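You operate a simulated robot arm through the tools that you are given. There is no shell and no other tool. Be economical: measure what you need, move in short steps, check, and stop when the job is done.

You are at the controls of a simulated robot arm. One attempt, no reset.

Task
The fixture holds the wrong former: fit the job sheet's size, set the slider and test it.
Fine: the job sheet by the worm rack; the wrong one goes back in the rack; no shims.

The check looks at the end state, three seconds after you hand in, the way a careful person would. Anything else that was tipped, shoved, dropped, spilled or broken makes it a failure. Flat cloth is picked up by pressing the open fingertips on it (5 to 10 N) and closing them slowly along it; thin cloth reads only 2 to 8 mm in the jaws.

Robot
A 6-joint arm with a fingered hand, fixed in place. Base frame: the origin is at the foot of the arm, x ahead of it, y to its left, z up; the work surface is at about z = 86.4. Lengths are in cm, angles in rad, forces in N, time in s.
With the tool pointing down near the work surface it reaches from about 50 to 96 cm from the base axis. Its first joint turns from -2.897 to 2.897 rad. Payload 5 kg.
The tool frame sits at the grasp point between the pads (the TCP): z along the fingers, y along the line on which they close. The tips reach 4.3 cm beyond it. Largest opening 14.4 cm; the body of the gripper starts 5 cm behind the TCP. The gripper is a hand of 5 fingers: y runs from the thumb to the fingers, the wrist lies at [-2.1, -13.3, -23.3] in the tool frame, and closing takes about 1.5 s.
Orientation is told as [roll, pitch, yaw] about the base's x, y, z axes, in that order, counted from this pose: with the fingers straight down and the wrist toward the robot, the tool's x, y and z point along [0, 1, 0], [1, 0, 0] and [0, 0, -1] of the base frame.

Tools
- The arm moves only by the tool move_arm. Its argument "steps" is a list of rows, each an object of numbers (a shift or turn left out is 0, a gripper value left out holds the last): "x", "y", "z": the shift along the base's x, y, z in units of 150 mm (1.0 is 150 mm); "rx", "ry", "rz": the turn, a rotation vector about the base's x, y, z in units of 90 degrees (1.0 is 90 degrees). In form: [{"x": .., "y": .., "z": .., "rx": .., "ry": .., "rz": ..}, ...]. A call has 1 to 20 rows; each row is the pose to reach, as a shift and turn from the pose commanded when the call began. "grip" is the opening, from 0 (shut) to 1 (fully open), set as the call begins (left out, the last holds). A call with a number of a shift or a turn outside -1 to 1 is refused whole. Each row takes 0.2 s and may step no farther than 5 cm and 0.15 rad from the row before; otherwise, or with a gripper value out of range, the whole call is refused. A pose out of reach is approached as far as the arm can. The call stops where the force on the tool passes 40 N (or 10 N more than at its start, if that is more) or the arm is blocked; 0.2 s more then pass. Each finger travels about 7.2 cm/s and halts on what it meets, pressing with about 34 N; the grip force reading is that of the motor and also rises with nothing between the fingers. The clock runs only during rows and for 0.2 s after the last one: add rows that repeat a pose to give the fingers time. The reply holds the time, the measured pose of the TCP, the force on the tool along the base axes, the opening and the grip force, in the units named above and with some noise, with the torque about the TCP (base axes, N m) and any sound that the robot's microphone picked up.
- Cameras (640 x 400 px; columns grow to the right, rows downward): "scene" is fixed at [4.8, -50, 163.39]; the picture's right is [0.85, -0.52, 0.00], its down [-0.26, -0.43, -0.86] and it looks along [0.45, 0.74, -0.50] (base axes); focal length 325 px, centre (320, 200). "wrist" rides on the gripper at [8.6, -10.8, -16.8] in the tool frame; the picture's right is [-0.80, 0.28, -0.53], its down [-0.54, -0.73, 0.42] and it looks along [-0.27, 0.63, 0.73] (tool axes); focal length 275 px, centre (320, 200).
- capture(camera): a new picture of that camera. It takes no simulated time.
- move_column(by): slides the trunk up (or, below 0, down) by that many cm; the arm rides with it, the base frame stays. It gives what a move gives, with no picture.
- grasp_type(shape): the hand has 5 fingers and takes this shape, open, in about a second: jaw (thumb against the fingers, like two jaws); tri (thumb and two fingers); tip (a fingertip pinch); poke (one finger out to press); point (the index stretched); flat (the hand flat); cup (the hand cupped); fist (a fist). The gripper value then closes the fingers along that shape, each until it touches; the sizes above hold for jaw. It gives what a move gives, with no picture.
- measure_at(camera, pixels): for up to 12 pixels [column, row] of the newest picture of that camera ("zoom" is the newest enlarged one), the place [x, y, z] in the base frame of the surface seen there, good to about 0.2 cm. It takes no simulated time.
- close_up(camera, box): a new picture of the part [left, top, right, bottom] of that camera's present view, enlarged. It takes no simulated time.
- hand_in(): hands the job in; it is judged then, once.

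Work in short steps. Measure before you move; look again where a grasp or a placing could have gone wrong, and mend it. You have 80 turns and 46 pictures in all, those below and enlarged ones among them. Open the gripper and draw the arm clear of the work before you hand the job in, unless the task says otherwise; then end with one line.

The tools are called after "Emit:" as a command line: name --argument value ..., lists and objects as JSON in quotes. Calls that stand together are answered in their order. move_arm: Moves the arm, as the interface text tells. Its arguments: {"type":"object","properties":{"steps":{"type":"array","items":{"type":"object","properties":{"x":{"type":"number"},"y":{"type":"number"},"z":{"type":"number"},"rx":{"type":"number"},"ry":{"type":"number"},"rz":{"type":"number"}}}},"grip":{"type":"number"}},"required":["steps"]} The other tools are called the same way: move_column (by) slides the trunk up or down; grasp_type (shape) gives the hand a shape; capture (camera) takes a picture; measure_at (camera, pixels) gives the place of the surface under pixels of a picture; close_up (camera, box) takes an enlarged picture of a part of a camera's view; hand_in () hands the job in.

At the start:

```text
time: 0.0
ee_pos: [36.4, 48.24, 122.8]
tcp_rot: [0.001, 0.0, 0.0]
contact_force: [0.2, 0.6, -0.3]
ft_torque: [-0.02, -0.04, 0.0]
gripper_width: 14.34
gripper_force: 0.0
shape: jaw
trunk travel left (down, up): [-50.0, 9.0]
```

scene: 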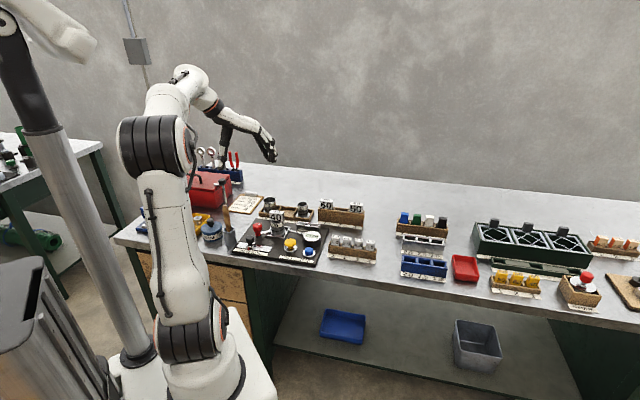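
wrist: 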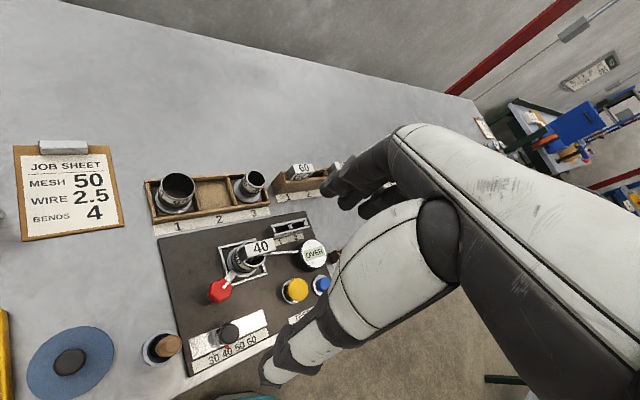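

The wrist view shows one job sheet at (70,190), the former "40" in the fixture at (245,255), and racks. I'll enlarge these areas, and check whether there are other job sheets.

Emit:
close_up --camera "wrist" --box '[140, 150, 360, 380]'

Emit:
close_up --camera "scene" --box '[180, 140, 400, 280]'

Emit:
close_up --camera "scene" --box '[380, 190, 640, 320]'

```text
1.74 times, centred on (250, 265) of wrist
```

zoom: 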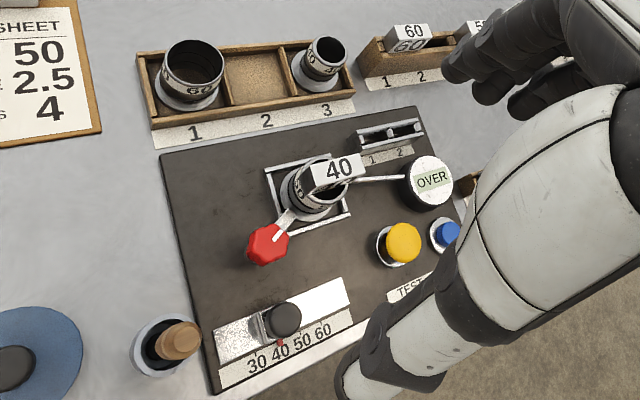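

```text
2.86 times, centred on (290, 210) of scene
```

zoom: 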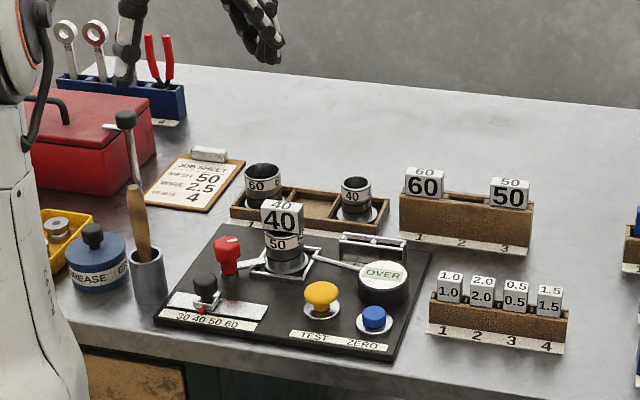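

```text
2.46 times, centred on (510, 255) of scene
```

zoom: 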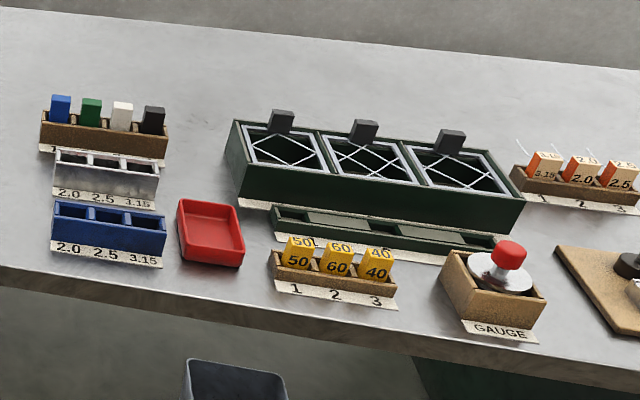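

The fixture seems to have a "50" cylinder with a "40" block on top; racks hold 60/–/40 cylinders and 60/–/50 blocks. I'll measure the main features before moving for a closer look.

Emit:
close_up --camera "scene" --box '[225, 195, 335, 270]'

Emit:
close_up --camera "wrist" --box '[200, 210, 340, 300]'

Emit:
measure_at --camera "wrist" --pixels '[[262, 247], [218, 292], [228, 335], [293, 289], [321, 285], [312, 253], [180, 186], [252, 180], [300, 171], [215, 190], [290, 228], [70, 190]]'

```text
5.33 times, centred on (280, 232) of scene
```

zoom: 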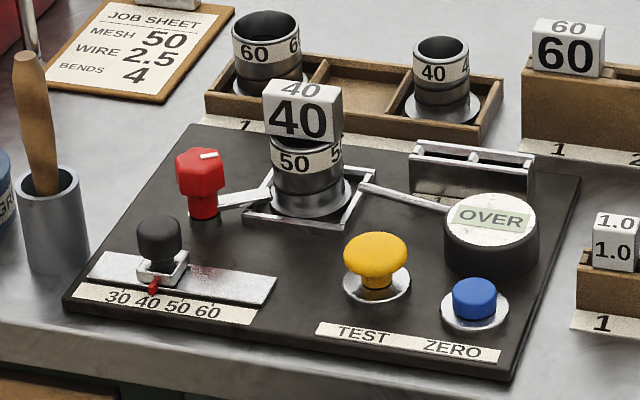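

```text
4.44 times, centred on (270, 255) of wrist
```

zoom: 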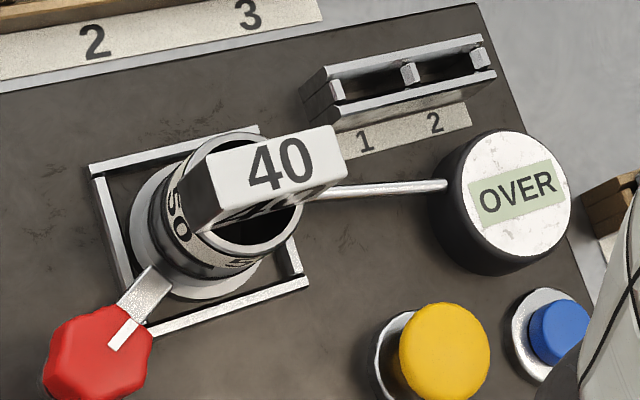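

```text
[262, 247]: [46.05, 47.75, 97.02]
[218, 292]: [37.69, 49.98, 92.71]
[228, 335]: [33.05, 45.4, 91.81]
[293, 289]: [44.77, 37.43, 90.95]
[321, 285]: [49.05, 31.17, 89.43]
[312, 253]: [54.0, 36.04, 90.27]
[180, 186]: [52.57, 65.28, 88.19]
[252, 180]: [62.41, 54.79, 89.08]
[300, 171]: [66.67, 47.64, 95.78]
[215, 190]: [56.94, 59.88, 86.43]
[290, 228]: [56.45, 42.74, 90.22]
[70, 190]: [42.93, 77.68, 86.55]
```

The 40 block sits in the 50 worm on the fixture; I'll measure its top corners and the red clamp knob in the current enlarged wrist picture.

Emit:
measure_at --camera "zoom" --pixels '[[196, 164], [326, 130], [338, 170], [218, 200], [268, 166], [290, 240], [100, 350], [165, 285], [250, 150], [410, 70], [350, 115], [470, 60]]'

Emit:
close_up --camera "wrist" --box '[260, 150, 360, 215]'

```text
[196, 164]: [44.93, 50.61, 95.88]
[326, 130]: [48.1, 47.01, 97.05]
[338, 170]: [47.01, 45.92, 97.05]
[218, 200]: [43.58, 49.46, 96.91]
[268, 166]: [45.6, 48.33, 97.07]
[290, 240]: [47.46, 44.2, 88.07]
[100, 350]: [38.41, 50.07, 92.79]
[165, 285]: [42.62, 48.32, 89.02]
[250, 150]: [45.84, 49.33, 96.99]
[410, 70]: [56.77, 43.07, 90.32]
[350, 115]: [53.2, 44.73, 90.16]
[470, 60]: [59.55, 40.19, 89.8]
```

```text
6.15 times, centred on (310, 182) of wrist
```

zoom: 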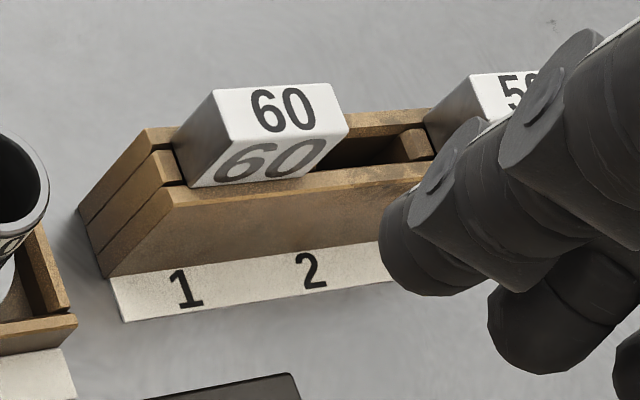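

The block's top is centred near (45.9, 48.3, 97), its long side along about -46°. I'll hover above it with a yaw of 45° and look.

Emit:
move_arm --steps '[{"x": 0.1, "z": -0.1, "rz": 0.08}, {"x": 0.2, "z": -0.2, "rz": 0.16}, {"x": 0.3, "z": -0.3, "rz": 0.25}, {"x": 0.4, "z": -0.4, "rz": 0.33}, {"x": 0.5, "z": -0.5, "rz": 0.42}, {"x": 0.63, "z": -0.6, "rz": 0.5}, {"x": 0.63, "z": -0.6, "rz": 0.5}]' --grip 1

Emit:
capture --camera "wrist"

Emit:
close_up --camera "scene" --box '[200, 150, 390, 275]'

```text
time: 1.6
ee_pos: [45.91, 48.07, 113.82]
tcp_rot: [0.0, 0.001, 0.787]
contact_force: [0.1, 0.2, -0.3]
ft_torque: [-0.01, 0.03, 0.04]
gripper_width: 14.37
gripper_force: 0.0
shape: jaw
trunk travel left (down, up): [-50.0, 9.0]
```

```text
37 pictures are left
```

wrist: 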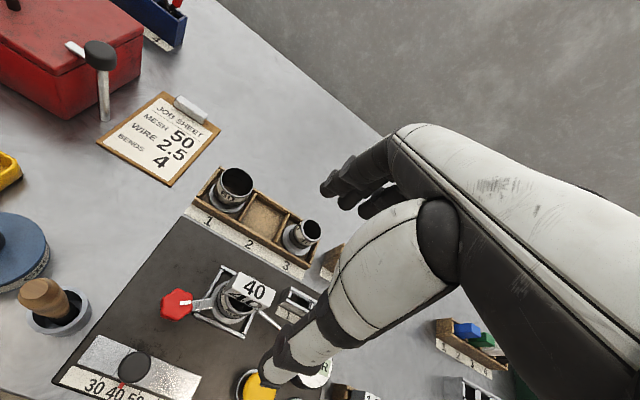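

```text
3.20 times, centred on (295, 212) of scene
```

zoom: 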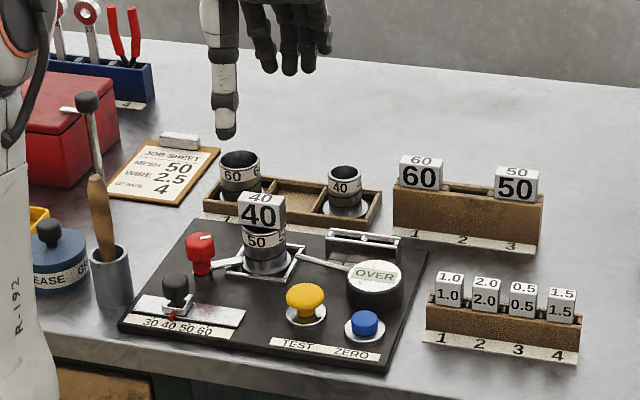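

The hand (thumb on the near side, four fingers on the far side) lines up with the block. I'll measure heights of the block head, worm, and rack pieces in the scene zoom.

Emit:
measure_at --camera "zoom" --pixels '[[262, 197], [262, 207], [262, 224], [262, 232], [262, 258], [516, 170], [516, 178], [516, 200], [420, 159], [420, 184], [462, 175], [462, 200]]'

Emit:
close_up --camera "scene" --box '[255, 195, 295, 240]'

```text
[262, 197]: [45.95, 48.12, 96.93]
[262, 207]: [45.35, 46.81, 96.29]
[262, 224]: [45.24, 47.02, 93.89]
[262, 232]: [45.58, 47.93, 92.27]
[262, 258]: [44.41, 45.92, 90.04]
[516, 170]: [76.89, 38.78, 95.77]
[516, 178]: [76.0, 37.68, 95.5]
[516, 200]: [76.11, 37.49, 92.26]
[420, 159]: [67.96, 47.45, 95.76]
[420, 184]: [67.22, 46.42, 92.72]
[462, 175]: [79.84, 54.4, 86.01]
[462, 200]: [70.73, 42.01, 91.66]
```

```text
8.89 times, centred on (275, 218) of scene
```

zoom: 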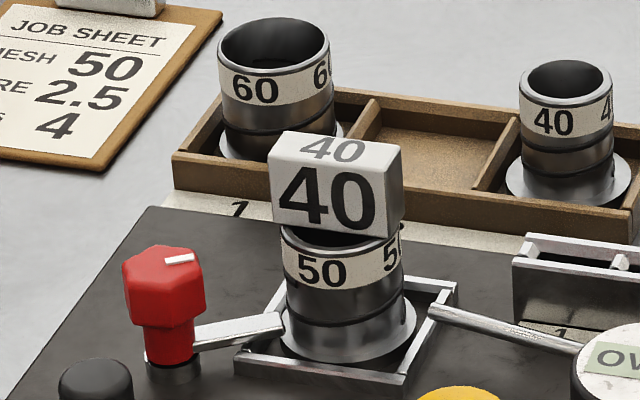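

The head spans z 94–97 and the worm top is about 93.7. I'll descend to TCP z≈98.5 with a partial opening, then close.

Emit:
move_arm --steps '[{"z": -0.2}, {"z": -0.4}, {"z": -0.6}, {"z": -0.8}, {"z": -0.9}, {"z": -0.9}]' --grip 0.5

Emit:
move_arm --steps '[{"z": -0.06}, {"z": -0.12}]'

Emit:
close_up --camera "scene" --box '[220, 160, 350, 245]'

```text
time: 3.0
ee_pos: [45.99, 48.49, 100.15]
tcp_rot: [0.0, 0.001, 0.785]
contact_force: [-0.1, 0.2, 0.8]
ft_torque: [0.03, 0.01, -0.02]
gripper_width: 7.26
gripper_force: 0.1
shape: jaw
trunk travel left (down, up): [-50.0, 9.0]
```

```text
time: 3.6
ee_pos: [46.04, 48.33, 98.41]
tcp_rot: [-0.001, 0.003, 0.786]
contact_force: [0.3, 0.4, -0.1]
ft_torque: [-0.01, 0.0, -0.01]
gripper_width: 7.25
gripper_force: 0.0
shape: jaw
trunk travel left (down, up): [-50.0, 9.0]
```

```text
4.71 times, centred on (285, 202) of scene
```

zoom: 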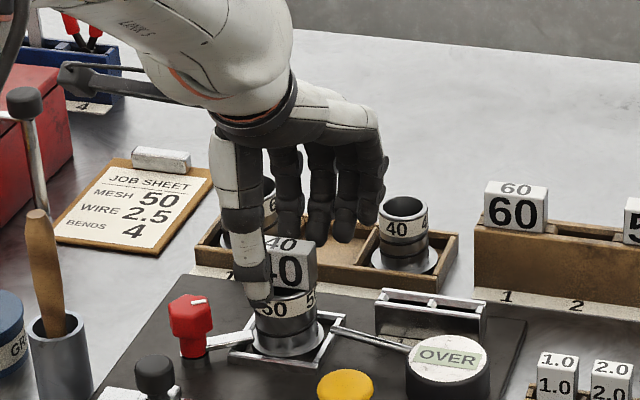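

The thumb's leftward offset matches parallax, so the hand is centred. Closing on the block.

Emit:
move_arm --steps '[{}, {}, {}, {}, {}, {}]' --grip 0

Emit:
close_up --camera "scene" --box '[220, 160, 350, 245]'

```text
time: 5.0
ee_pos: [46.01, 48.43, 98.36]
tcp_rot: [0.0, -0.001, 0.786]
contact_force: [-0.3, -0.4, 0.0]
ft_torque: [-0.01, 0.0, 0.0]
gripper_width: 1.76
gripper_force: 34.2
shape: jaw
trunk travel left (down, up): [-50.0, 9.0]
```

```text
4.71 times, centred on (285, 202) of scene
```

zoom: 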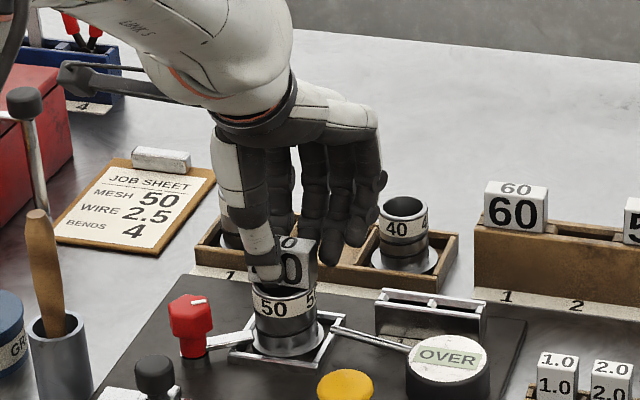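

Gripped at 1.76 cm. Lifting in small steps to see whether the former is free or locked.

Emit:
move_arm --steps '[{"z": 0.02}, {"z": 0.04}, {"z": 0.06}, {"z": 0.06}]'

Emit:
close_up --camera "scene" --box '[220, 160, 350, 245]'

```text
time: 6.0
ee_pos: [45.86, 48.41, 99.25]
tcp_rot: [0.0, -0.001, 0.785]
contact_force: [0.9, -0.7, -1.8]
ft_torque: [0.0, 0.01, 0.03]
gripper_width: 1.75
gripper_force: 34.0
shape: jaw
trunk travel left (down, up): [-50.0, 9.0]
```

```text
4.71 times, centred on (285, 202) of scene
```

zoom: 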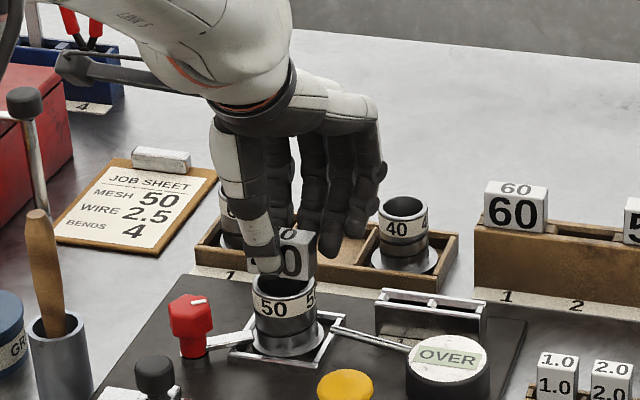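

The former lifts freely (1.8 N, its weight). Raising it well clear.

Emit:
move_arm --steps '[{"z": 0.15}, {"z": 0.3}, {"z": 0.45}, {"z": 0.6}, {"z": 0.75}, {"z": 0.9}, {"z": 0.9}]'

Emit:
close_up --camera "scene" --box '[220, 120, 400, 240]'

```text
time: 7.6
ee_pos: [45.62, 48.04, 112.77]
tcp_rot: [-0.001, 0.002, 0.784]
contact_force: [-0.3, 0.2, -1.2]
ft_torque: [-0.01, 0.01, -0.01]
gripper_width: 1.76
gripper_force: 34.2
shape: jaw
trunk travel left (down, up): [-50.0, 9.0]
```

```text
3.33 times, centred on (310, 180) of scene
```

zoom: 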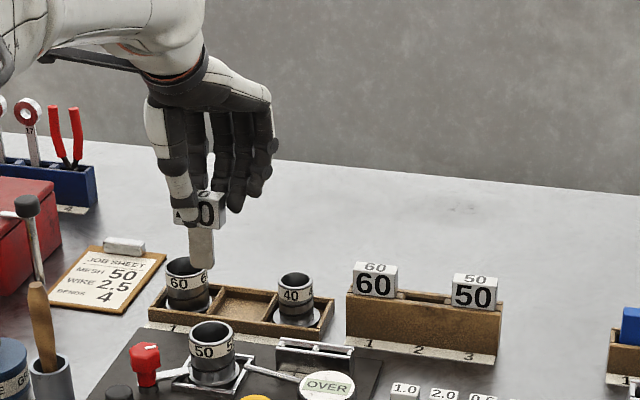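

The stem is clear (about 4 cm long). I'll carry it to hover above slot 2 of the rack, near (72.1, 42.8), and look down.

Emit:
move_arm --steps '[{"x": 0.3, "y": -0.05}, {"x": 0.6, "y": -0.1}, {"x": 0.9, "y": -0.18}, {"x": 0.9, "y": -0.18}]'

Emit:
move_arm --steps '[{"x": 0.3, "y": -0.05}, {"x": 0.6, "y": -0.1}, {"x": 0.866, "y": -0.17}, {"x": 0.866, "y": -0.17}]'

Emit:
capture --camera "wrist"

```text
time: 8.6
ee_pos: [59.48, 45.6, 112.94]
tcp_rot: [0.001, 0.0, 0.784]
contact_force: [0.3, -0.3, -1.7]
ft_torque: [-0.01, 0.03, 0.04]
gripper_width: 1.77
gripper_force: 34.3
shape: jaw
trunk travel left (down, up): [-50.0, 9.0]
```

```text
time: 9.6
ee_pos: [72.2, 42.9, 112.76]
tcp_rot: [0.0, 0.0, 0.786]
contact_force: [0.9, -0.2, -1.9]
ft_torque: [0.01, -0.01, 0.0]
gripper_width: 1.76
gripper_force: 34.2
shape: jaw
trunk travel left (down, up): [-50.0, 9.0]
```

```text
30 pictures are left
```

wrist: 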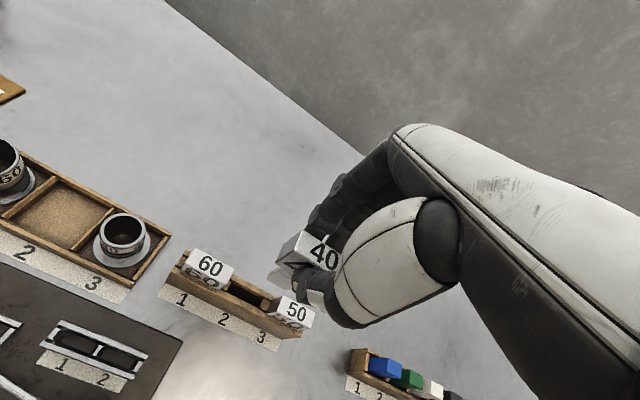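

Slot 2 is visible, empty, at about (247,290). Enlarging to measure the slot.

Emit:
close_up --camera "wrist" --box '[160, 235, 340, 350]'

```text
3.48 times, centred on (250, 292) of wrist
```

zoom: 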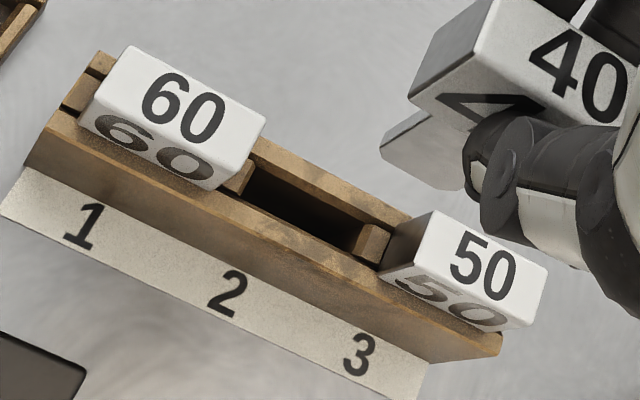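

Measuring slot 2 edges, the neighbours' top corners and the held block.

Emit:
measure_at --camera "zoom" --pixels '[[238, 180], [370, 242], [320, 180], [290, 228], [130, 50], [262, 122], [222, 182], [92, 118], [432, 214], [545, 266], [500, 320], [392, 268]]'

Emit:
measure_at --camera "zoom" --pixels '[[490, 8], [412, 95], [440, 102], [385, 150], [400, 162], [440, 178], [500, 80], [545, 20]]'

```text
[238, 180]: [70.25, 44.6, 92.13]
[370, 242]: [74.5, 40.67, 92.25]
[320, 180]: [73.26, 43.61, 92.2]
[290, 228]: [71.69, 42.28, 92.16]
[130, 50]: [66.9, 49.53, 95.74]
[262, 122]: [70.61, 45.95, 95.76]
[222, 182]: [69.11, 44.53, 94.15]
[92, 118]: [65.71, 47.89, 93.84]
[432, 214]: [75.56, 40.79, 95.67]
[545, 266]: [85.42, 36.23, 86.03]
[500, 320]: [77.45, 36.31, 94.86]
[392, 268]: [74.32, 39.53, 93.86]
```

```text
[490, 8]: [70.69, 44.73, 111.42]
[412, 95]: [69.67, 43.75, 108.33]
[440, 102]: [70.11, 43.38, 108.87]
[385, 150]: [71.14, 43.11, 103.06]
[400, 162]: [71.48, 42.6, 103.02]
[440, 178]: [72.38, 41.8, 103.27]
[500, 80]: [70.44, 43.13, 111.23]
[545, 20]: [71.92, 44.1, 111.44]
```

Slot 2's centre is about (72.45, 42.75), and the stem tip is 9.7 cm below the TCP. I'll shift there and descend to just above the slot, then check.

Emit:
move_arm --steps '[{"x": 0.017, "y": -0.01, "z": -0.2}, {"x": 0.017, "y": -0.01, "z": -0.4}, {"x": 0.017, "y": -0.01, "z": -0.6}, {"x": 0.017, "y": -0.01, "z": -0.64}, {"x": 0.017, "y": -0.01, "z": -0.64}]'

Emit:
close_up --camera "scene" --box '[290, 150, 390, 240]'

Emit:
close_up --camera "wrist" --box '[180, 200, 380, 330]'

```text
time: 10.8
ee_pos: [72.55, 42.74, 103.42]
tcp_rot: [-0.002, 0.001, 0.784]
contact_force: [-0.2, -0.2, -2.2]
ft_torque: [0.0, 0.02, 0.02]
gripper_width: 1.77
gripper_force: 33.8
shape: jaw
trunk travel left (down, up): [-50.0, 9.0]
```

```text
4.44 times, centred on (340, 195) of scene
```

zoom: 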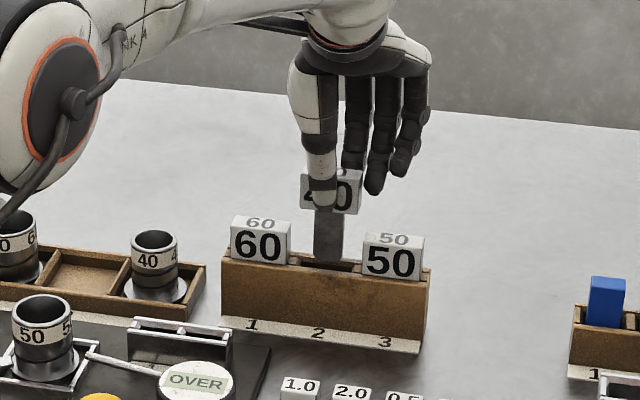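

```text
3.08 times, centred on (280, 265) of wrist
```

zoom: 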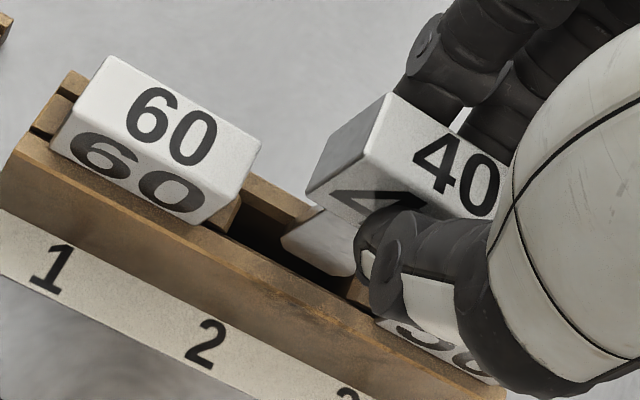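

The stem sits over the opening; I'll check its tip against the rails by measuring.

Emit:
measure_at --camera "zoom" --pixels '[[288, 243], [318, 262], [345, 270], [284, 236], [318, 207], [300, 200], [270, 245], [320, 275], [235, 205], [362, 290], [386, 97], [310, 185]]'

```text
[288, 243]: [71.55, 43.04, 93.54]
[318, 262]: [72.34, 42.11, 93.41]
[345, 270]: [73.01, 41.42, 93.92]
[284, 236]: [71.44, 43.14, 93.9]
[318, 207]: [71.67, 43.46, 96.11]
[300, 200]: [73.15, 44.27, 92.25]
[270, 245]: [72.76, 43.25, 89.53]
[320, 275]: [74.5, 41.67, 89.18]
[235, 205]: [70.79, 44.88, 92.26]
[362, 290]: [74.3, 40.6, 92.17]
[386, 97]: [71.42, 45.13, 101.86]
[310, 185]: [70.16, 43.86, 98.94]
```

The stem (≈1 cm thick) fits the slot with about 1 mm a side and seems within it. Lowering gently in small steps.

Emit:
move_arm --steps '[{"x": -0.003, "y": -0.003, "z": -0.05}, {"x": -0.003, "y": -0.003, "z": -0.1}, {"x": -0.003, "y": -0.003, "z": -0.15}, {"x": -0.003, "y": -0.003, "z": -0.2}, {"x": -0.003, "y": -0.003, "z": -0.25}, {"x": -0.003, "y": -0.003, "z": -0.3}, {"x": -0.003, "y": -0.003, "z": -0.35}, {"x": -0.003, "y": -0.003, "z": -0.38}, {"x": -0.003, "y": -0.003, "z": -0.4}, {"x": -0.003, "y": -0.003, "z": -0.4}]'

Emit:
close_up --camera "scene" --box '[290, 150, 390, 240]'

```text
time: 12.9
ee_pos: [73.0, 42.95, 98.59]
tcp_rot: [-0.008, -0.019, 0.786]
contact_force: [-1.9, 1.3, 17.7]
ft_torque: [-0.54, -0.48, -0.01]
gripper_width: 1.75
gripper_force: 33.9
shape: jaw
trunk travel left (down, up): [-50.0, 9.0]
stopped in row 10: the force on the tool passed its limit at 40 N (the readings are from after the stop); the commanded pose is now the measured one
```

```text
4.44 times, centred on (340, 195) of scene
```

zoom: 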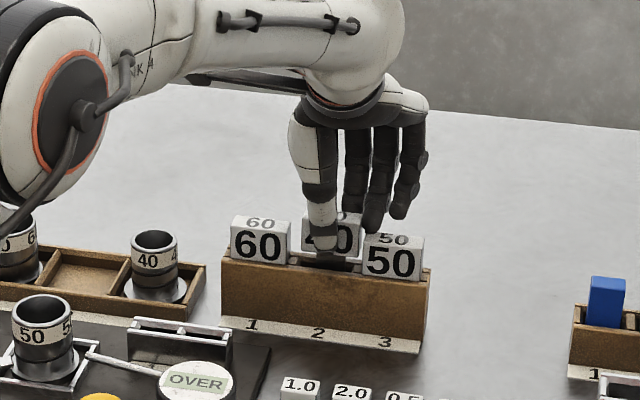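

It stopped at TCP z 98.6, about 1.3 cm short. Looking with the wrist camera for what is touching.

Emit:
close_up --camera "wrist" --box '[180, 180, 400, 320]'

Emit:
close_up --camera "scene" --box '[330, 185, 370, 225]'

```text
2.86 times, centred on (290, 250) of wrist
```

zoom: 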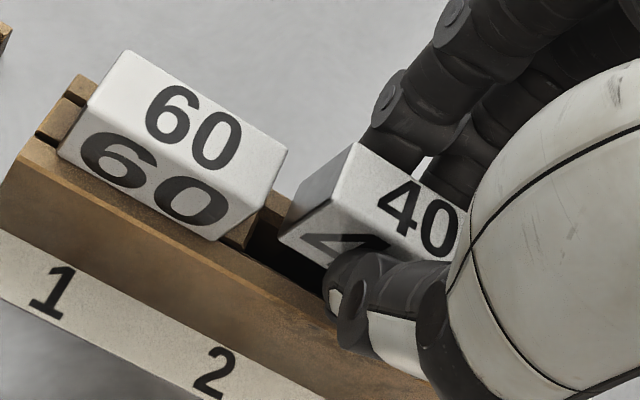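

```text
10.00 times, centred on (350, 205) of scene
```

zoom: 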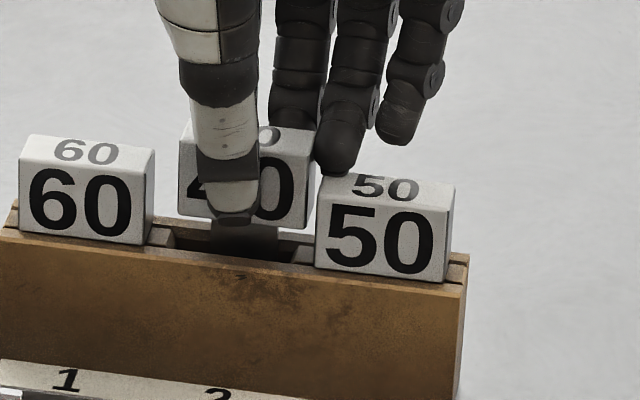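

A finger tip is pressing on the top corner of the 50 block, while the stem is properly in the slot. I'll lift 0.6 cm, slide 0.7 cm toward slot 1 within slot 2's play so the finger clears, and check.

Emit:
move_arm --steps '[{"z": 0.02}, {"z": 0.04}, {"x": -0.03, "y": 0.005, "z": 0.04}, {"x": -0.07, "y": 0.016, "z": 0.04}, {"x": -0.07, "y": 0.016, "z": 0.04}]'

Emit:
close_up --camera "scene" --box '[330, 185, 370, 225]'

```text
time: 14.1
ee_pos: [71.88, 43.29, 98.99]
tcp_rot: [-0.007, -0.014, 0.786]
contact_force: [4.0, 1.3, 18.4]
ft_torque: [-0.5, -0.77, 0.14]
gripper_width: 1.75
gripper_force: 33.8
shape: jaw
trunk travel left (down, up): [-50.0, 9.0]
```

```text
10.00 times, centred on (350, 205) of scene
```

zoom: 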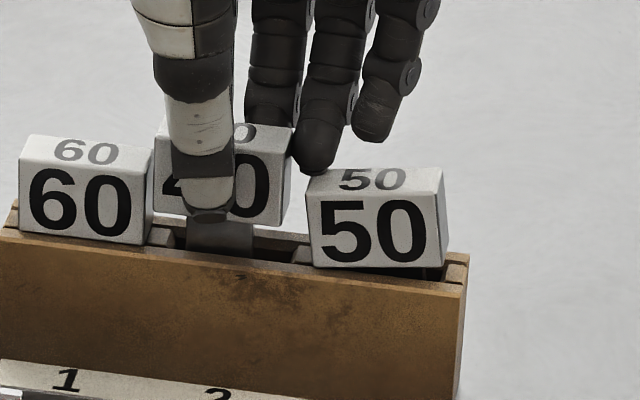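

The finger still pressed and dragged the 50 block a little. Lifting straight up now to free it.

Emit:
move_arm --steps '[{"z": 0.03}, {"z": 0.06}, {"z": 0.1}, {"z": 0.1}]'

Emit:
close_up --camera "scene" --box '[325, 180, 370, 225]'

```text
time: 15.1
ee_pos: [71.7, 43.11, 100.03]
tcp_rot: [-0.005, -0.01, 0.785]
contact_force: [0.5, 1.2, -2.5]
ft_torque: [0.19, -0.09, 0.02]
gripper_width: 1.77
gripper_force: 33.5
shape: jaw
trunk travel left (down, up): [-50.0, 9.0]
```

```text
8.89 times, centred on (348, 202) of scene
```

zoom: 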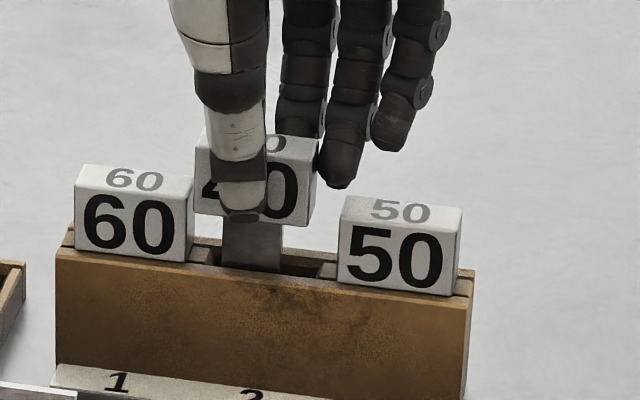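

The finger is free and the 50 block is seated upright, but the wide four-finger grip can't clear it. I'll take the 40 back to the worm, and regrip it with a narrower "tri" shape. First lift straight up.

Emit:
move_arm --steps '[{"z": 0.1}, {"z": 0.2}, {"z": 0.4}, {"z": 0.6}, {"z": 0.85}, {"z": 0.85}]'

```text
time: 16.5
ee_pos: [72.07, 43.42, 112.77]
tcp_rot: [-0.004, -0.011, 0.786]
contact_force: [0.6, -0.5, -1.7]
ft_torque: [0.01, -0.01, 0.02]
gripper_width: 1.74
gripper_force: 33.9
shape: jaw
trunk travel left (down, up): [-50.0, 9.0]
```

Clear. Moving back over the worm at about (46.0, 48.4).

Emit:
move_arm --steps '[{"x": -0.3, "y": 0.06, "rx": 0.003, "ry": 0.007}, {"x": -0.6, "y": 0.12, "rx": 0.003, "ry": 0.007}, {"x": -0.9, "y": 0.17, "rx": 0.003, "ry": 0.007}, {"x": -0.9, "y": 0.17, "rx": 0.003, "ry": 0.007}]'

Emit:
move_arm --steps '[{"x": -0.3, "y": 0.06}, {"x": -0.6, "y": 0.12}, {"x": -0.837, "y": 0.163}, {"x": -0.837, "y": 0.163, "z": -0.1}, {"x": -0.837, "y": 0.163, "z": -0.1}]'

Emit:
close_up --camera "wrist" --box '[190, 200, 370, 330]'

```text
time: 17.5
ee_pos: [58.66, 45.95, 112.78]
tcp_rot: [0.005, -0.007, 0.785]
contact_force: [-1.0, -0.5, -1.8]
ft_torque: [0.01, -0.03, -0.03]
gripper_width: 1.73
gripper_force: 34.7
shape: jaw
trunk travel left (down, up): [-50.0, 9.0]
```

```text
time: 18.7
ee_pos: [46.01, 48.31, 111.42]
tcp_rot: [0.004, -0.008, 0.787]
contact_force: [-0.3, 0.4, -1.6]
ft_torque: [0.01, 0.02, 0.01]
gripper_width: 1.75
gripper_force: 33.6
shape: jaw
trunk travel left (down, up): [-50.0, 9.0]
```

```text
3.08 times, centred on (280, 265) of wrist
```

zoom: 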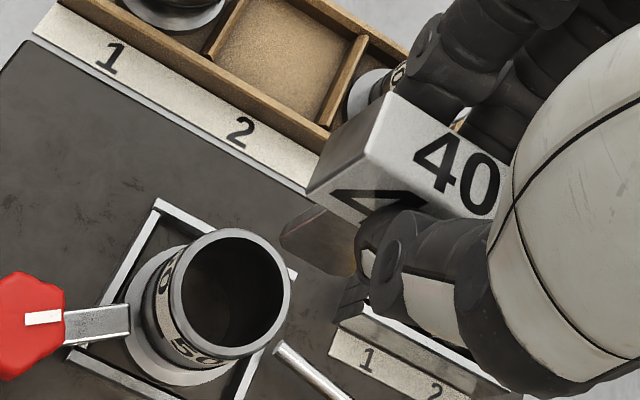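

The worm mouth is at about (236,290) in the zoom; I'll measure its rim to centre on it.

Emit:
measure_at --camera "zoom" --pixels '[[236, 231], [286, 285], [236, 349], [178, 290], [275, 250], [197, 335], [95, 318], [40, 315], [288, 235], [350, 272]]'

```text
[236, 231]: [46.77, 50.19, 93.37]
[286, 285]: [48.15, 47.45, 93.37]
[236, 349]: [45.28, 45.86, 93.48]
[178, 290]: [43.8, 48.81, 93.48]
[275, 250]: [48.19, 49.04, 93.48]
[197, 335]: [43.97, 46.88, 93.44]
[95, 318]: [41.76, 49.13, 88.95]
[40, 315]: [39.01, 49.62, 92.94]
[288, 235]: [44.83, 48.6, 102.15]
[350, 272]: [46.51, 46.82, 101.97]
```

The worm centre is (46.0, 48.05). Lowering the stem into it, slowly near the end.

Emit:
move_arm --steps '[{"y": -0.013, "z": -0.15}, {"y": -0.013, "z": -0.3}, {"y": -0.013, "z": -0.45}, {"y": -0.013, "z": -0.6}, {"y": -0.013, "z": -0.75}, {"y": -0.013, "z": -0.82}, {"y": -0.013, "z": -0.85}, {"y": -0.013, "z": -0.865}, {"y": -0.013, "z": -0.865}]'

Emit:
close_up --camera "scene" --box '[240, 180, 320, 245]'

```text
time: 20.7
ee_pos: [45.81, 47.94, 98.44]
tcp_rot: [0.005, -0.008, 0.787]
contact_force: [-0.6, 1.0, 1.1]
ft_torque: [0.01, -0.05, 0.02]
gripper_width: 1.73
gripper_force: 34.0
shape: jaw
trunk travel left (down, up): [-50.0, 9.0]
```

```text
6.15 times, centred on (280, 212) of scene
```

zoom: 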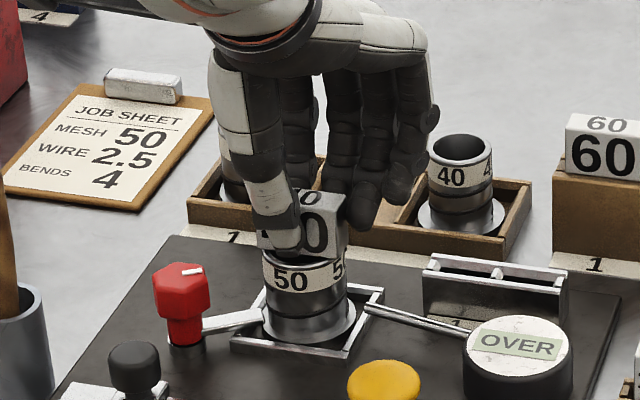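

It rests on the worm (force now +1). Opening, rising, then changing to the tri shape.

Emit:
move_arm --steps '[{}, {}, {}, {}, {}]' --grip 0.5

Emit:
move_arm --steps '[{"z": 0.15}, {"z": 0.4}, {"z": 0.7}, {"z": 0.9}, {"z": 0.9}]'

Emit:
grasp_type --shape "tri"

Emit:
capture --camera "wrist"

Emit:
close_up --camera "scene" --box '[220, 140, 340, 240]'

```text
time: 21.9
ee_pos: [45.87, 47.97, 98.33]
tcp_rot: [0.005, -0.006, 0.785]
contact_force: [-0.6, -0.8, -0.7]
ft_torque: [0.0, 0.0, -0.01]
gripper_width: 7.17
gripper_force: 0.1
shape: jaw
trunk travel left (down, up): [-50.0, 9.0]
```

```text
time: 23.1
ee_pos: [46.02, 48.16, 111.87]
tcp_rot: [0.004, -0.008, 0.786]
contact_force: [0.5, -0.8, -0.7]
ft_torque: [0.07, -0.03, -0.01]
gripper_width: 7.18
gripper_force: 0.1
shape: jaw
trunk travel left (down, up): [-50.0, 9.0]
```

```text
time: 24.0
ee_pos: [45.92, 48.12, 111.88]
tcp_rot: [0.005, -0.009, 0.786]
contact_force: [-0.2, 0.0, 0.7]
ft_torque: [0.01, 0.0, -0.01]
gripper_width: 14.39
gripper_force: 0.1
shape: tri
trunk travel left (down, up): [-50.0, 9.0]
```

```text
19 pictures are left
```

wrist: 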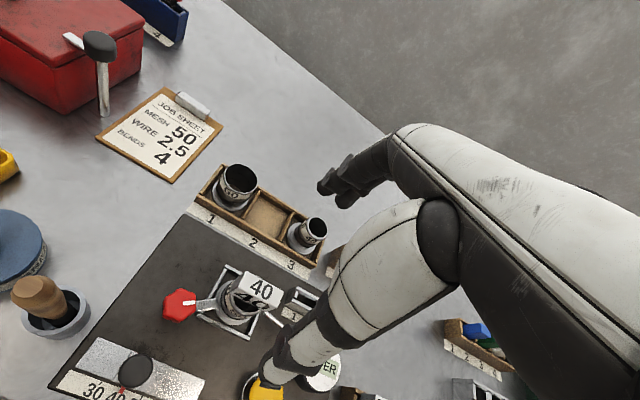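

```text
4.00 times, centred on (280, 190) of scene
```

zoom: 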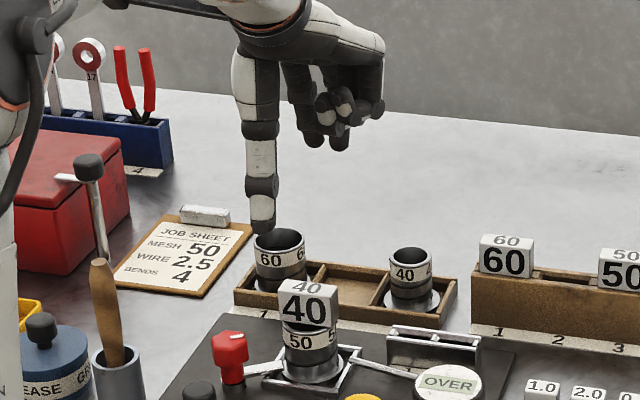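

Ring and little fingers are folded away now. Descending to grip the 40's head slightly higher (TCP z≈99.3) and closing.

Emit:
move_arm --steps '[{"z": -0.2, "rx": -0.003, "ry": 0.005}, {"z": -0.4, "rx": -0.003, "ry": 0.005}, {"z": -0.6, "rx": -0.003, "ry": 0.005}, {"z": -0.75, "rx": -0.003, "ry": 0.005}, {"z": -0.84, "rx": -0.003, "ry": 0.005}, {"z": -0.84, "rx": -0.003, "ry": 0.005}]' --grip 0.5

Emit:
move_arm --steps '[{}, {}, {}, {}, {}, {}]' --grip 0

Emit:
close_up --camera "scene" --box '[240, 180, 320, 245]'

```text
time: 25.4
ee_pos: [45.94, 47.97, 99.16]
tcp_rot: [0.007, 0.001, 0.784]
contact_force: [0.1, 0.3, 0.0]
ft_torque: [0.0, -0.03, 0.01]
gripper_width: 7.24
gripper_force: 0.0
shape: tri
trunk travel left (down, up): [-50.0, 9.0]
```

```text
time: 26.8
ee_pos: [45.74, 47.86, 99.13]
tcp_rot: [0.006, 0.001, 0.785]
contact_force: [0.8, -0.4, -0.4]
ft_torque: [0.01, -0.01, 0.01]
gripper_width: 1.66
gripper_force: 34.0
shape: tri
trunk travel left (down, up): [-50.0, 9.0]
```

```text
6.15 times, centred on (280, 212) of scene
```

zoom: 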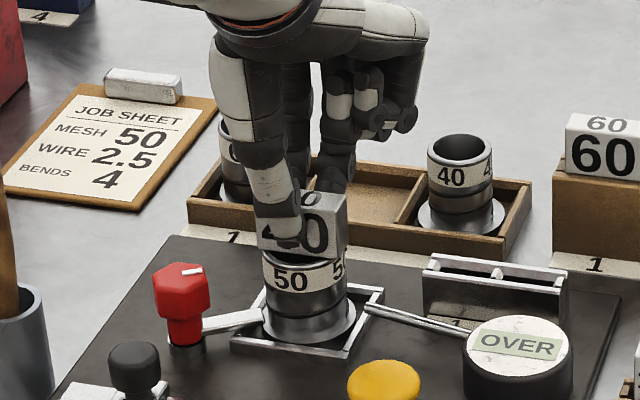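

Grip is good (1.66 cm). Lifting and carrying back over slot 2.

Emit:
move_arm --steps '[{"z": 0.1}, {"z": 0.3}, {"z": 0.6}, {"z": 0.9}, {"x": 0.3, "y": -0.06, "z": 0.9}, {"x": 0.6, "y": -0.12, "z": 0.9}, {"x": 0.9, "y": -0.18, "z": 0.9}, {"x": 0.9, "y": -0.18, "z": 0.9}]'

Emit:
move_arm --steps '[{"x": 0.3, "y": -0.06}, {"x": 0.6, "y": -0.12}, {"x": 0.87, "y": -0.17}, {"x": 0.87, "y": -0.17, "z": -0.2}, {"x": 0.87, "y": -0.17, "z": -0.2}, {"x": 0.87, "y": -0.17, "z": -0.2}]'

```text
time: 28.6
ee_pos: [59.02, 45.16, 112.57]
tcp_rot: [0.01, 0.001, 0.786]
contact_force: [1.3, 0.0, -1.9]
ft_torque: [0.02, 0.06, -0.02]
gripper_width: 1.66
gripper_force: 33.9
shape: tri
trunk travel left (down, up): [-50.0, 9.0]
```

```text
time: 30.0
ee_pos: [72.58, 42.66, 109.8]
tcp_rot: [0.008, 0.003, 0.784]
contact_force: [0.1, -0.3, -3.2]
ft_torque: [0.04, 0.0, -0.02]
gripper_width: 1.64
gripper_force: 34.4
shape: tri
trunk travel left (down, up): [-50.0, 9.0]
```

At (72.58, 42.66). Lowering to just above the slot for a check.

Emit:
move_arm --steps '[{"z": -0.15, "rx": -0.005}, {"z": -0.3, "rx": -0.005}, {"z": -0.39, "rx": -0.005}, {"z": -0.39, "rx": -0.005}, {"z": -0.39, "rx": -0.005}]'

Emit:
close_up --camera "wrist" --box '[180, 200, 380, 330]'

Emit:
measure_at --camera "zoom" --pixels '[[288, 243], [318, 262], [345, 270], [284, 236], [318, 207], [300, 200], [270, 245], [320, 275], [215, 222], [362, 290], [386, 97], [310, 185]]'

```text
time: 31.2
ee_pos: [72.4, 42.52, 103.74]
tcp_rot: [0.002, 0.007, 0.786]
contact_force: [0.0, 0.0, -1.9]
ft_torque: [0.01, 0.01, 0.02]
gripper_width: 1.67
gripper_force: 33.8
shape: tri
trunk travel left (down, up): [-50.0, 9.0]
```

```text
3.08 times, centred on (280, 265) of wrist
```

zoom: 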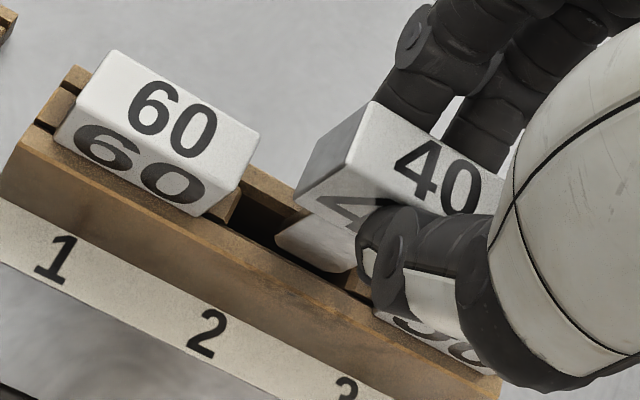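

```text
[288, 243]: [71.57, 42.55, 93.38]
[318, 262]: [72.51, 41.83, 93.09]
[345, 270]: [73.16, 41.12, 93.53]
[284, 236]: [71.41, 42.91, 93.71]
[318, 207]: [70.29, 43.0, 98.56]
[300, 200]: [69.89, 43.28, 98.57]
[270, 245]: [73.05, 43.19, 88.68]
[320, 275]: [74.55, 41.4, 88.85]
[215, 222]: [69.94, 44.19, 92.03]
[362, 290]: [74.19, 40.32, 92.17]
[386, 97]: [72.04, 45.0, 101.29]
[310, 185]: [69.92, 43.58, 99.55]
```

The stem front sits ~1 mm toward the front of where it should be; I'll shift by 0.1 cm in x and y and lower slowly.

Emit:
move_arm --steps '[{"x": 0.007, "y": 0.008}, {"x": 0.007, "y": 0.008, "z": -0.05}, {"x": 0.007, "y": 0.008, "z": -0.1}, {"x": 0.007, "y": 0.008, "z": -0.15}, {"x": 0.007, "y": 0.008, "z": -0.2}, {"x": 0.007, "y": 0.008, "z": -0.25}, {"x": 0.007, "y": 0.008, "z": -0.3}, {"x": 0.007, "y": 0.008, "z": -0.34}, {"x": 0.007, "y": 0.008, "z": -0.36}, {"x": 0.007, "y": 0.008, "z": -0.36}]'

Emit:
close_up --camera "scene" --box '[325, 180, 370, 225]'

```text
time: 33.4
ee_pos: [72.55, 42.89, 98.52]
tcp_rot: [0.002, 0.008, 0.785]
contact_force: [0.1, -0.2, -3.0]
ft_torque: [-0.02, 0.0, -0.01]
gripper_width: 1.63
gripper_force: 34.2
shape: tri
trunk travel left (down, up): [-50.0, 9.0]
```

```text
8.89 times, centred on (348, 202) of scene
```

zoom: 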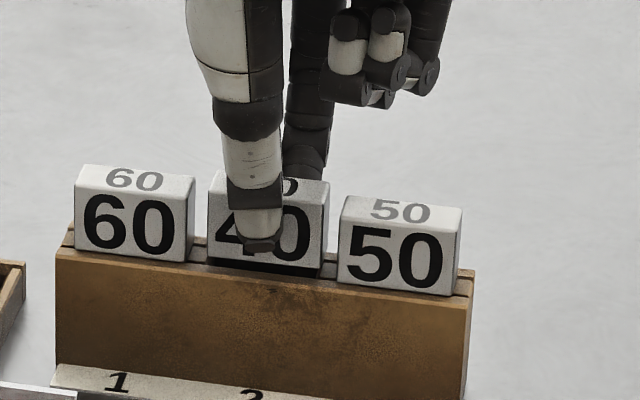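

Going smoothly with no contact force. Lowering the last 0.7 cm, then opening.

Emit:
move_arm --steps '[{"z": -0.015}, {"z": -0.03}, {"z": -0.04}, {"z": -0.045}, {"z": -0.045}]'

```text
time: 34.6
ee_pos: [72.52, 42.76, 97.93]
tcp_rot: [0.002, 0.005, 0.786]
contact_force: [1.0, -0.7, 4.8]
ft_torque: [0.07, -0.05, 0.0]
gripper_width: 1.65
gripper_force: 33.7
shape: tri
trunk travel left (down, up): [-50.0, 9.0]
```

Contact (+4.8 N): seated. Opening and rising.

Emit:
move_arm --steps '[{}, {}, {}, {}]' --grip 0.4

Emit:
move_arm --steps '[{"z": 0.1}, {"z": 0.3}, {"z": 0.5}, {"z": 0.7}, {"z": 0.7}]'

Emit:
close_up --camera "wrist" --box '[170, 220, 350, 340]'

```text
time: 35.6
ee_pos: [72.47, 42.85, 97.83]
tcp_rot: [0.001, 0.008, 0.785]
contact_force: [0.1, 0.7, 0.4]
ft_torque: [0.0, 0.04, 0.01]
gripper_width: 5.69
gripper_force: 0.1
shape: tri
trunk travel left (down, up): [-50.0, 9.0]
```

```text
time: 36.8
ee_pos: [72.39, 42.91, 108.3]
tcp_rot: [0.002, 0.005, 0.785]
contact_force: [0.1, 0.0, 0.1]
ft_torque: [0.0, -0.01, 0.03]
gripper_width: 5.74
gripper_force: 0.2
shape: tri
trunk travel left (down, up): [-50.0, 9.0]
```

```text
3.33 times, centred on (260, 280) of wrist
```

zoom: 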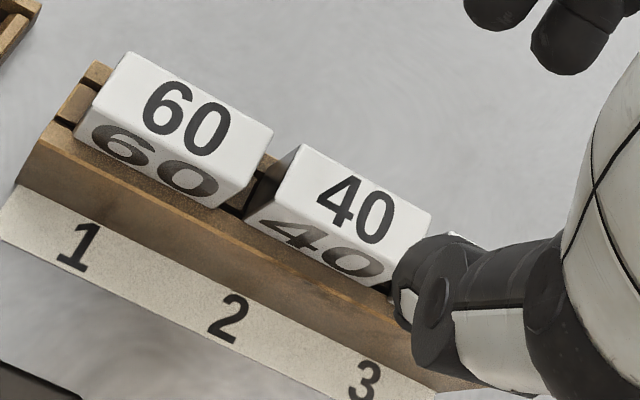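

The 40 is seated in slot 2. Moving over the 50 block and measuring it.

Emit:
move_arm --steps '[{"x": 0.14, "y": -0.14}, {"x": 0.28, "y": -0.287}, {"x": 0.28, "y": -0.287}]'

Emit:
close_up --camera "wrist" --box '[170, 220, 350, 340]'

Emit:
measure_at --camera "zoom" --pixels '[[302, 150], [310, 165], [420, 212], [400, 245], [290, 195], [355, 205], [330, 180], [380, 225]]'

```text
time: 37.6
ee_pos: [76.43, 38.46, 108.44]
tcp_rot: [0.001, 0.007, 0.786]
contact_force: [-0.6, -0.5, 0.1]
ft_torque: [0.0, -0.02, 0.01]
gripper_width: 5.72
gripper_force: 0.1
shape: tri
trunk travel left (down, up): [-50.0, 9.0]
```

```text
3.33 times, centred on (260, 280) of wrist
```

zoom: 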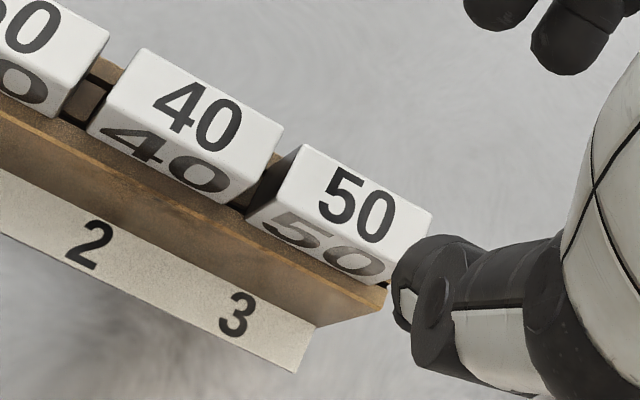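

```text
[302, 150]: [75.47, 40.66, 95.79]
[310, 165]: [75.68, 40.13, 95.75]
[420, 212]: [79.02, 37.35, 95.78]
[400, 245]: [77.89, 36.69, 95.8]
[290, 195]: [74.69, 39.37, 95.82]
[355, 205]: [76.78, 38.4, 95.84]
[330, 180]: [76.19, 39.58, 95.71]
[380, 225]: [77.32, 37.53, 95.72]
```

The 50 is centred about (76.6, 38.5), right under the hand just as the 40 was. Descending and closing.

Emit:
move_arm --steps '[{"x": 0.007, "z": -0.2}, {"x": 0.007, "z": -0.4}, {"x": 0.007, "z": -0.6}, {"x": 0.007, "z": -0.7}, {"x": 0.007, "z": -0.7}]'

Emit:
move_arm --steps '[{}, {}, {}, {}, {}, {}]' --grip 0

Emit:
move_arm --steps '[{"z": 0.05}, {"z": 0.1}, {"z": 0.2}, {"z": 0.4}, {"z": 0.6}, {"z": 0.8}, {"z": 0.98}, {"z": 0.98}]'

Emit:
close_up --camera "scene" --box '[220, 130, 400, 250]'

```text
time: 38.8
ee_pos: [76.73, 38.52, 97.81]
tcp_rot: [0.003, 0.007, 0.786]
contact_force: [0.5, -0.1, -1.2]
ft_torque: [-0.04, 0.03, -0.03]
gripper_width: 5.72
gripper_force: 0.1
shape: tri
trunk travel left (down, up): [-50.0, 9.0]
```

```text
time: 40.2
ee_pos: [76.67, 38.55, 98.01]
tcp_rot: [0.002, 0.006, 0.785]
contact_force: [-0.7, -0.3, 0.5]
ft_torque: [-0.02, 0.07, -0.01]
gripper_width: 1.76
gripper_force: 34.1
shape: tri
trunk travel left (down, up): [-50.0, 9.0]
```

```text
time: 42.0
ee_pos: [76.76, 38.42, 112.57]
tcp_rot: [0.001, 0.005, 0.785]
contact_force: [0.4, 0.6, -1.6]
ft_torque: [0.05, -0.02, -0.01]
gripper_width: 1.75
gripper_force: 34.4
shape: tri
trunk travel left (down, up): [-50.0, 9.0]
```

```text
3.33 times, centred on (310, 190) of scene
```

zoom: 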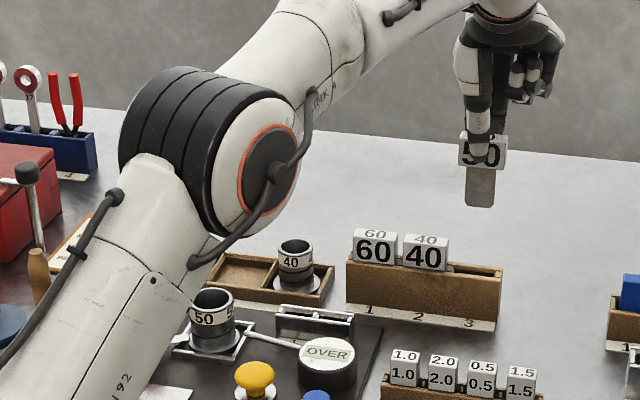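

The 50 is held. Carrying it to the worm at (46.0, 48.05).

Emit:
move_arm --steps '[{"x": -0.3, "y": 0.094}, {"x": -0.6, "y": 0.188}, {"x": -0.9, "y": 0.282}, {"x": -1.0, "y": 0.313}, {"x": -1.0, "y": 0.313}]'

Emit:
move_arm --steps '[{"x": -0.3, "y": 0.094}, {"x": -0.6, "y": 0.188}, {"x": -0.9, "y": 0.282}, {"x": -1.0, "y": 0.32}, {"x": -1.0, "y": 0.32}]'

```text
time: 43.2
ee_pos: [61.8, 43.23, 112.88]
tcp_rot: [0.003, 0.007, 0.784]
contact_force: [0.4, 0.0, -2.8]
ft_torque: [-0.01, 0.01, -0.03]
gripper_width: 1.75
gripper_force: 33.7
shape: tri
trunk travel left (down, up): [-50.0, 9.0]
```

```text
time: 44.4
ee_pos: [46.76, 48.15, 112.48]
tcp_rot: [0.002, 0.007, 0.787]
contact_force: [0.1, 0.3, -1.4]
ft_torque: [0.04, 0.0, -0.02]
gripper_width: 1.74
gripper_force: 34.2
shape: tri
trunk travel left (down, up): [-50.0, 9.0]
```

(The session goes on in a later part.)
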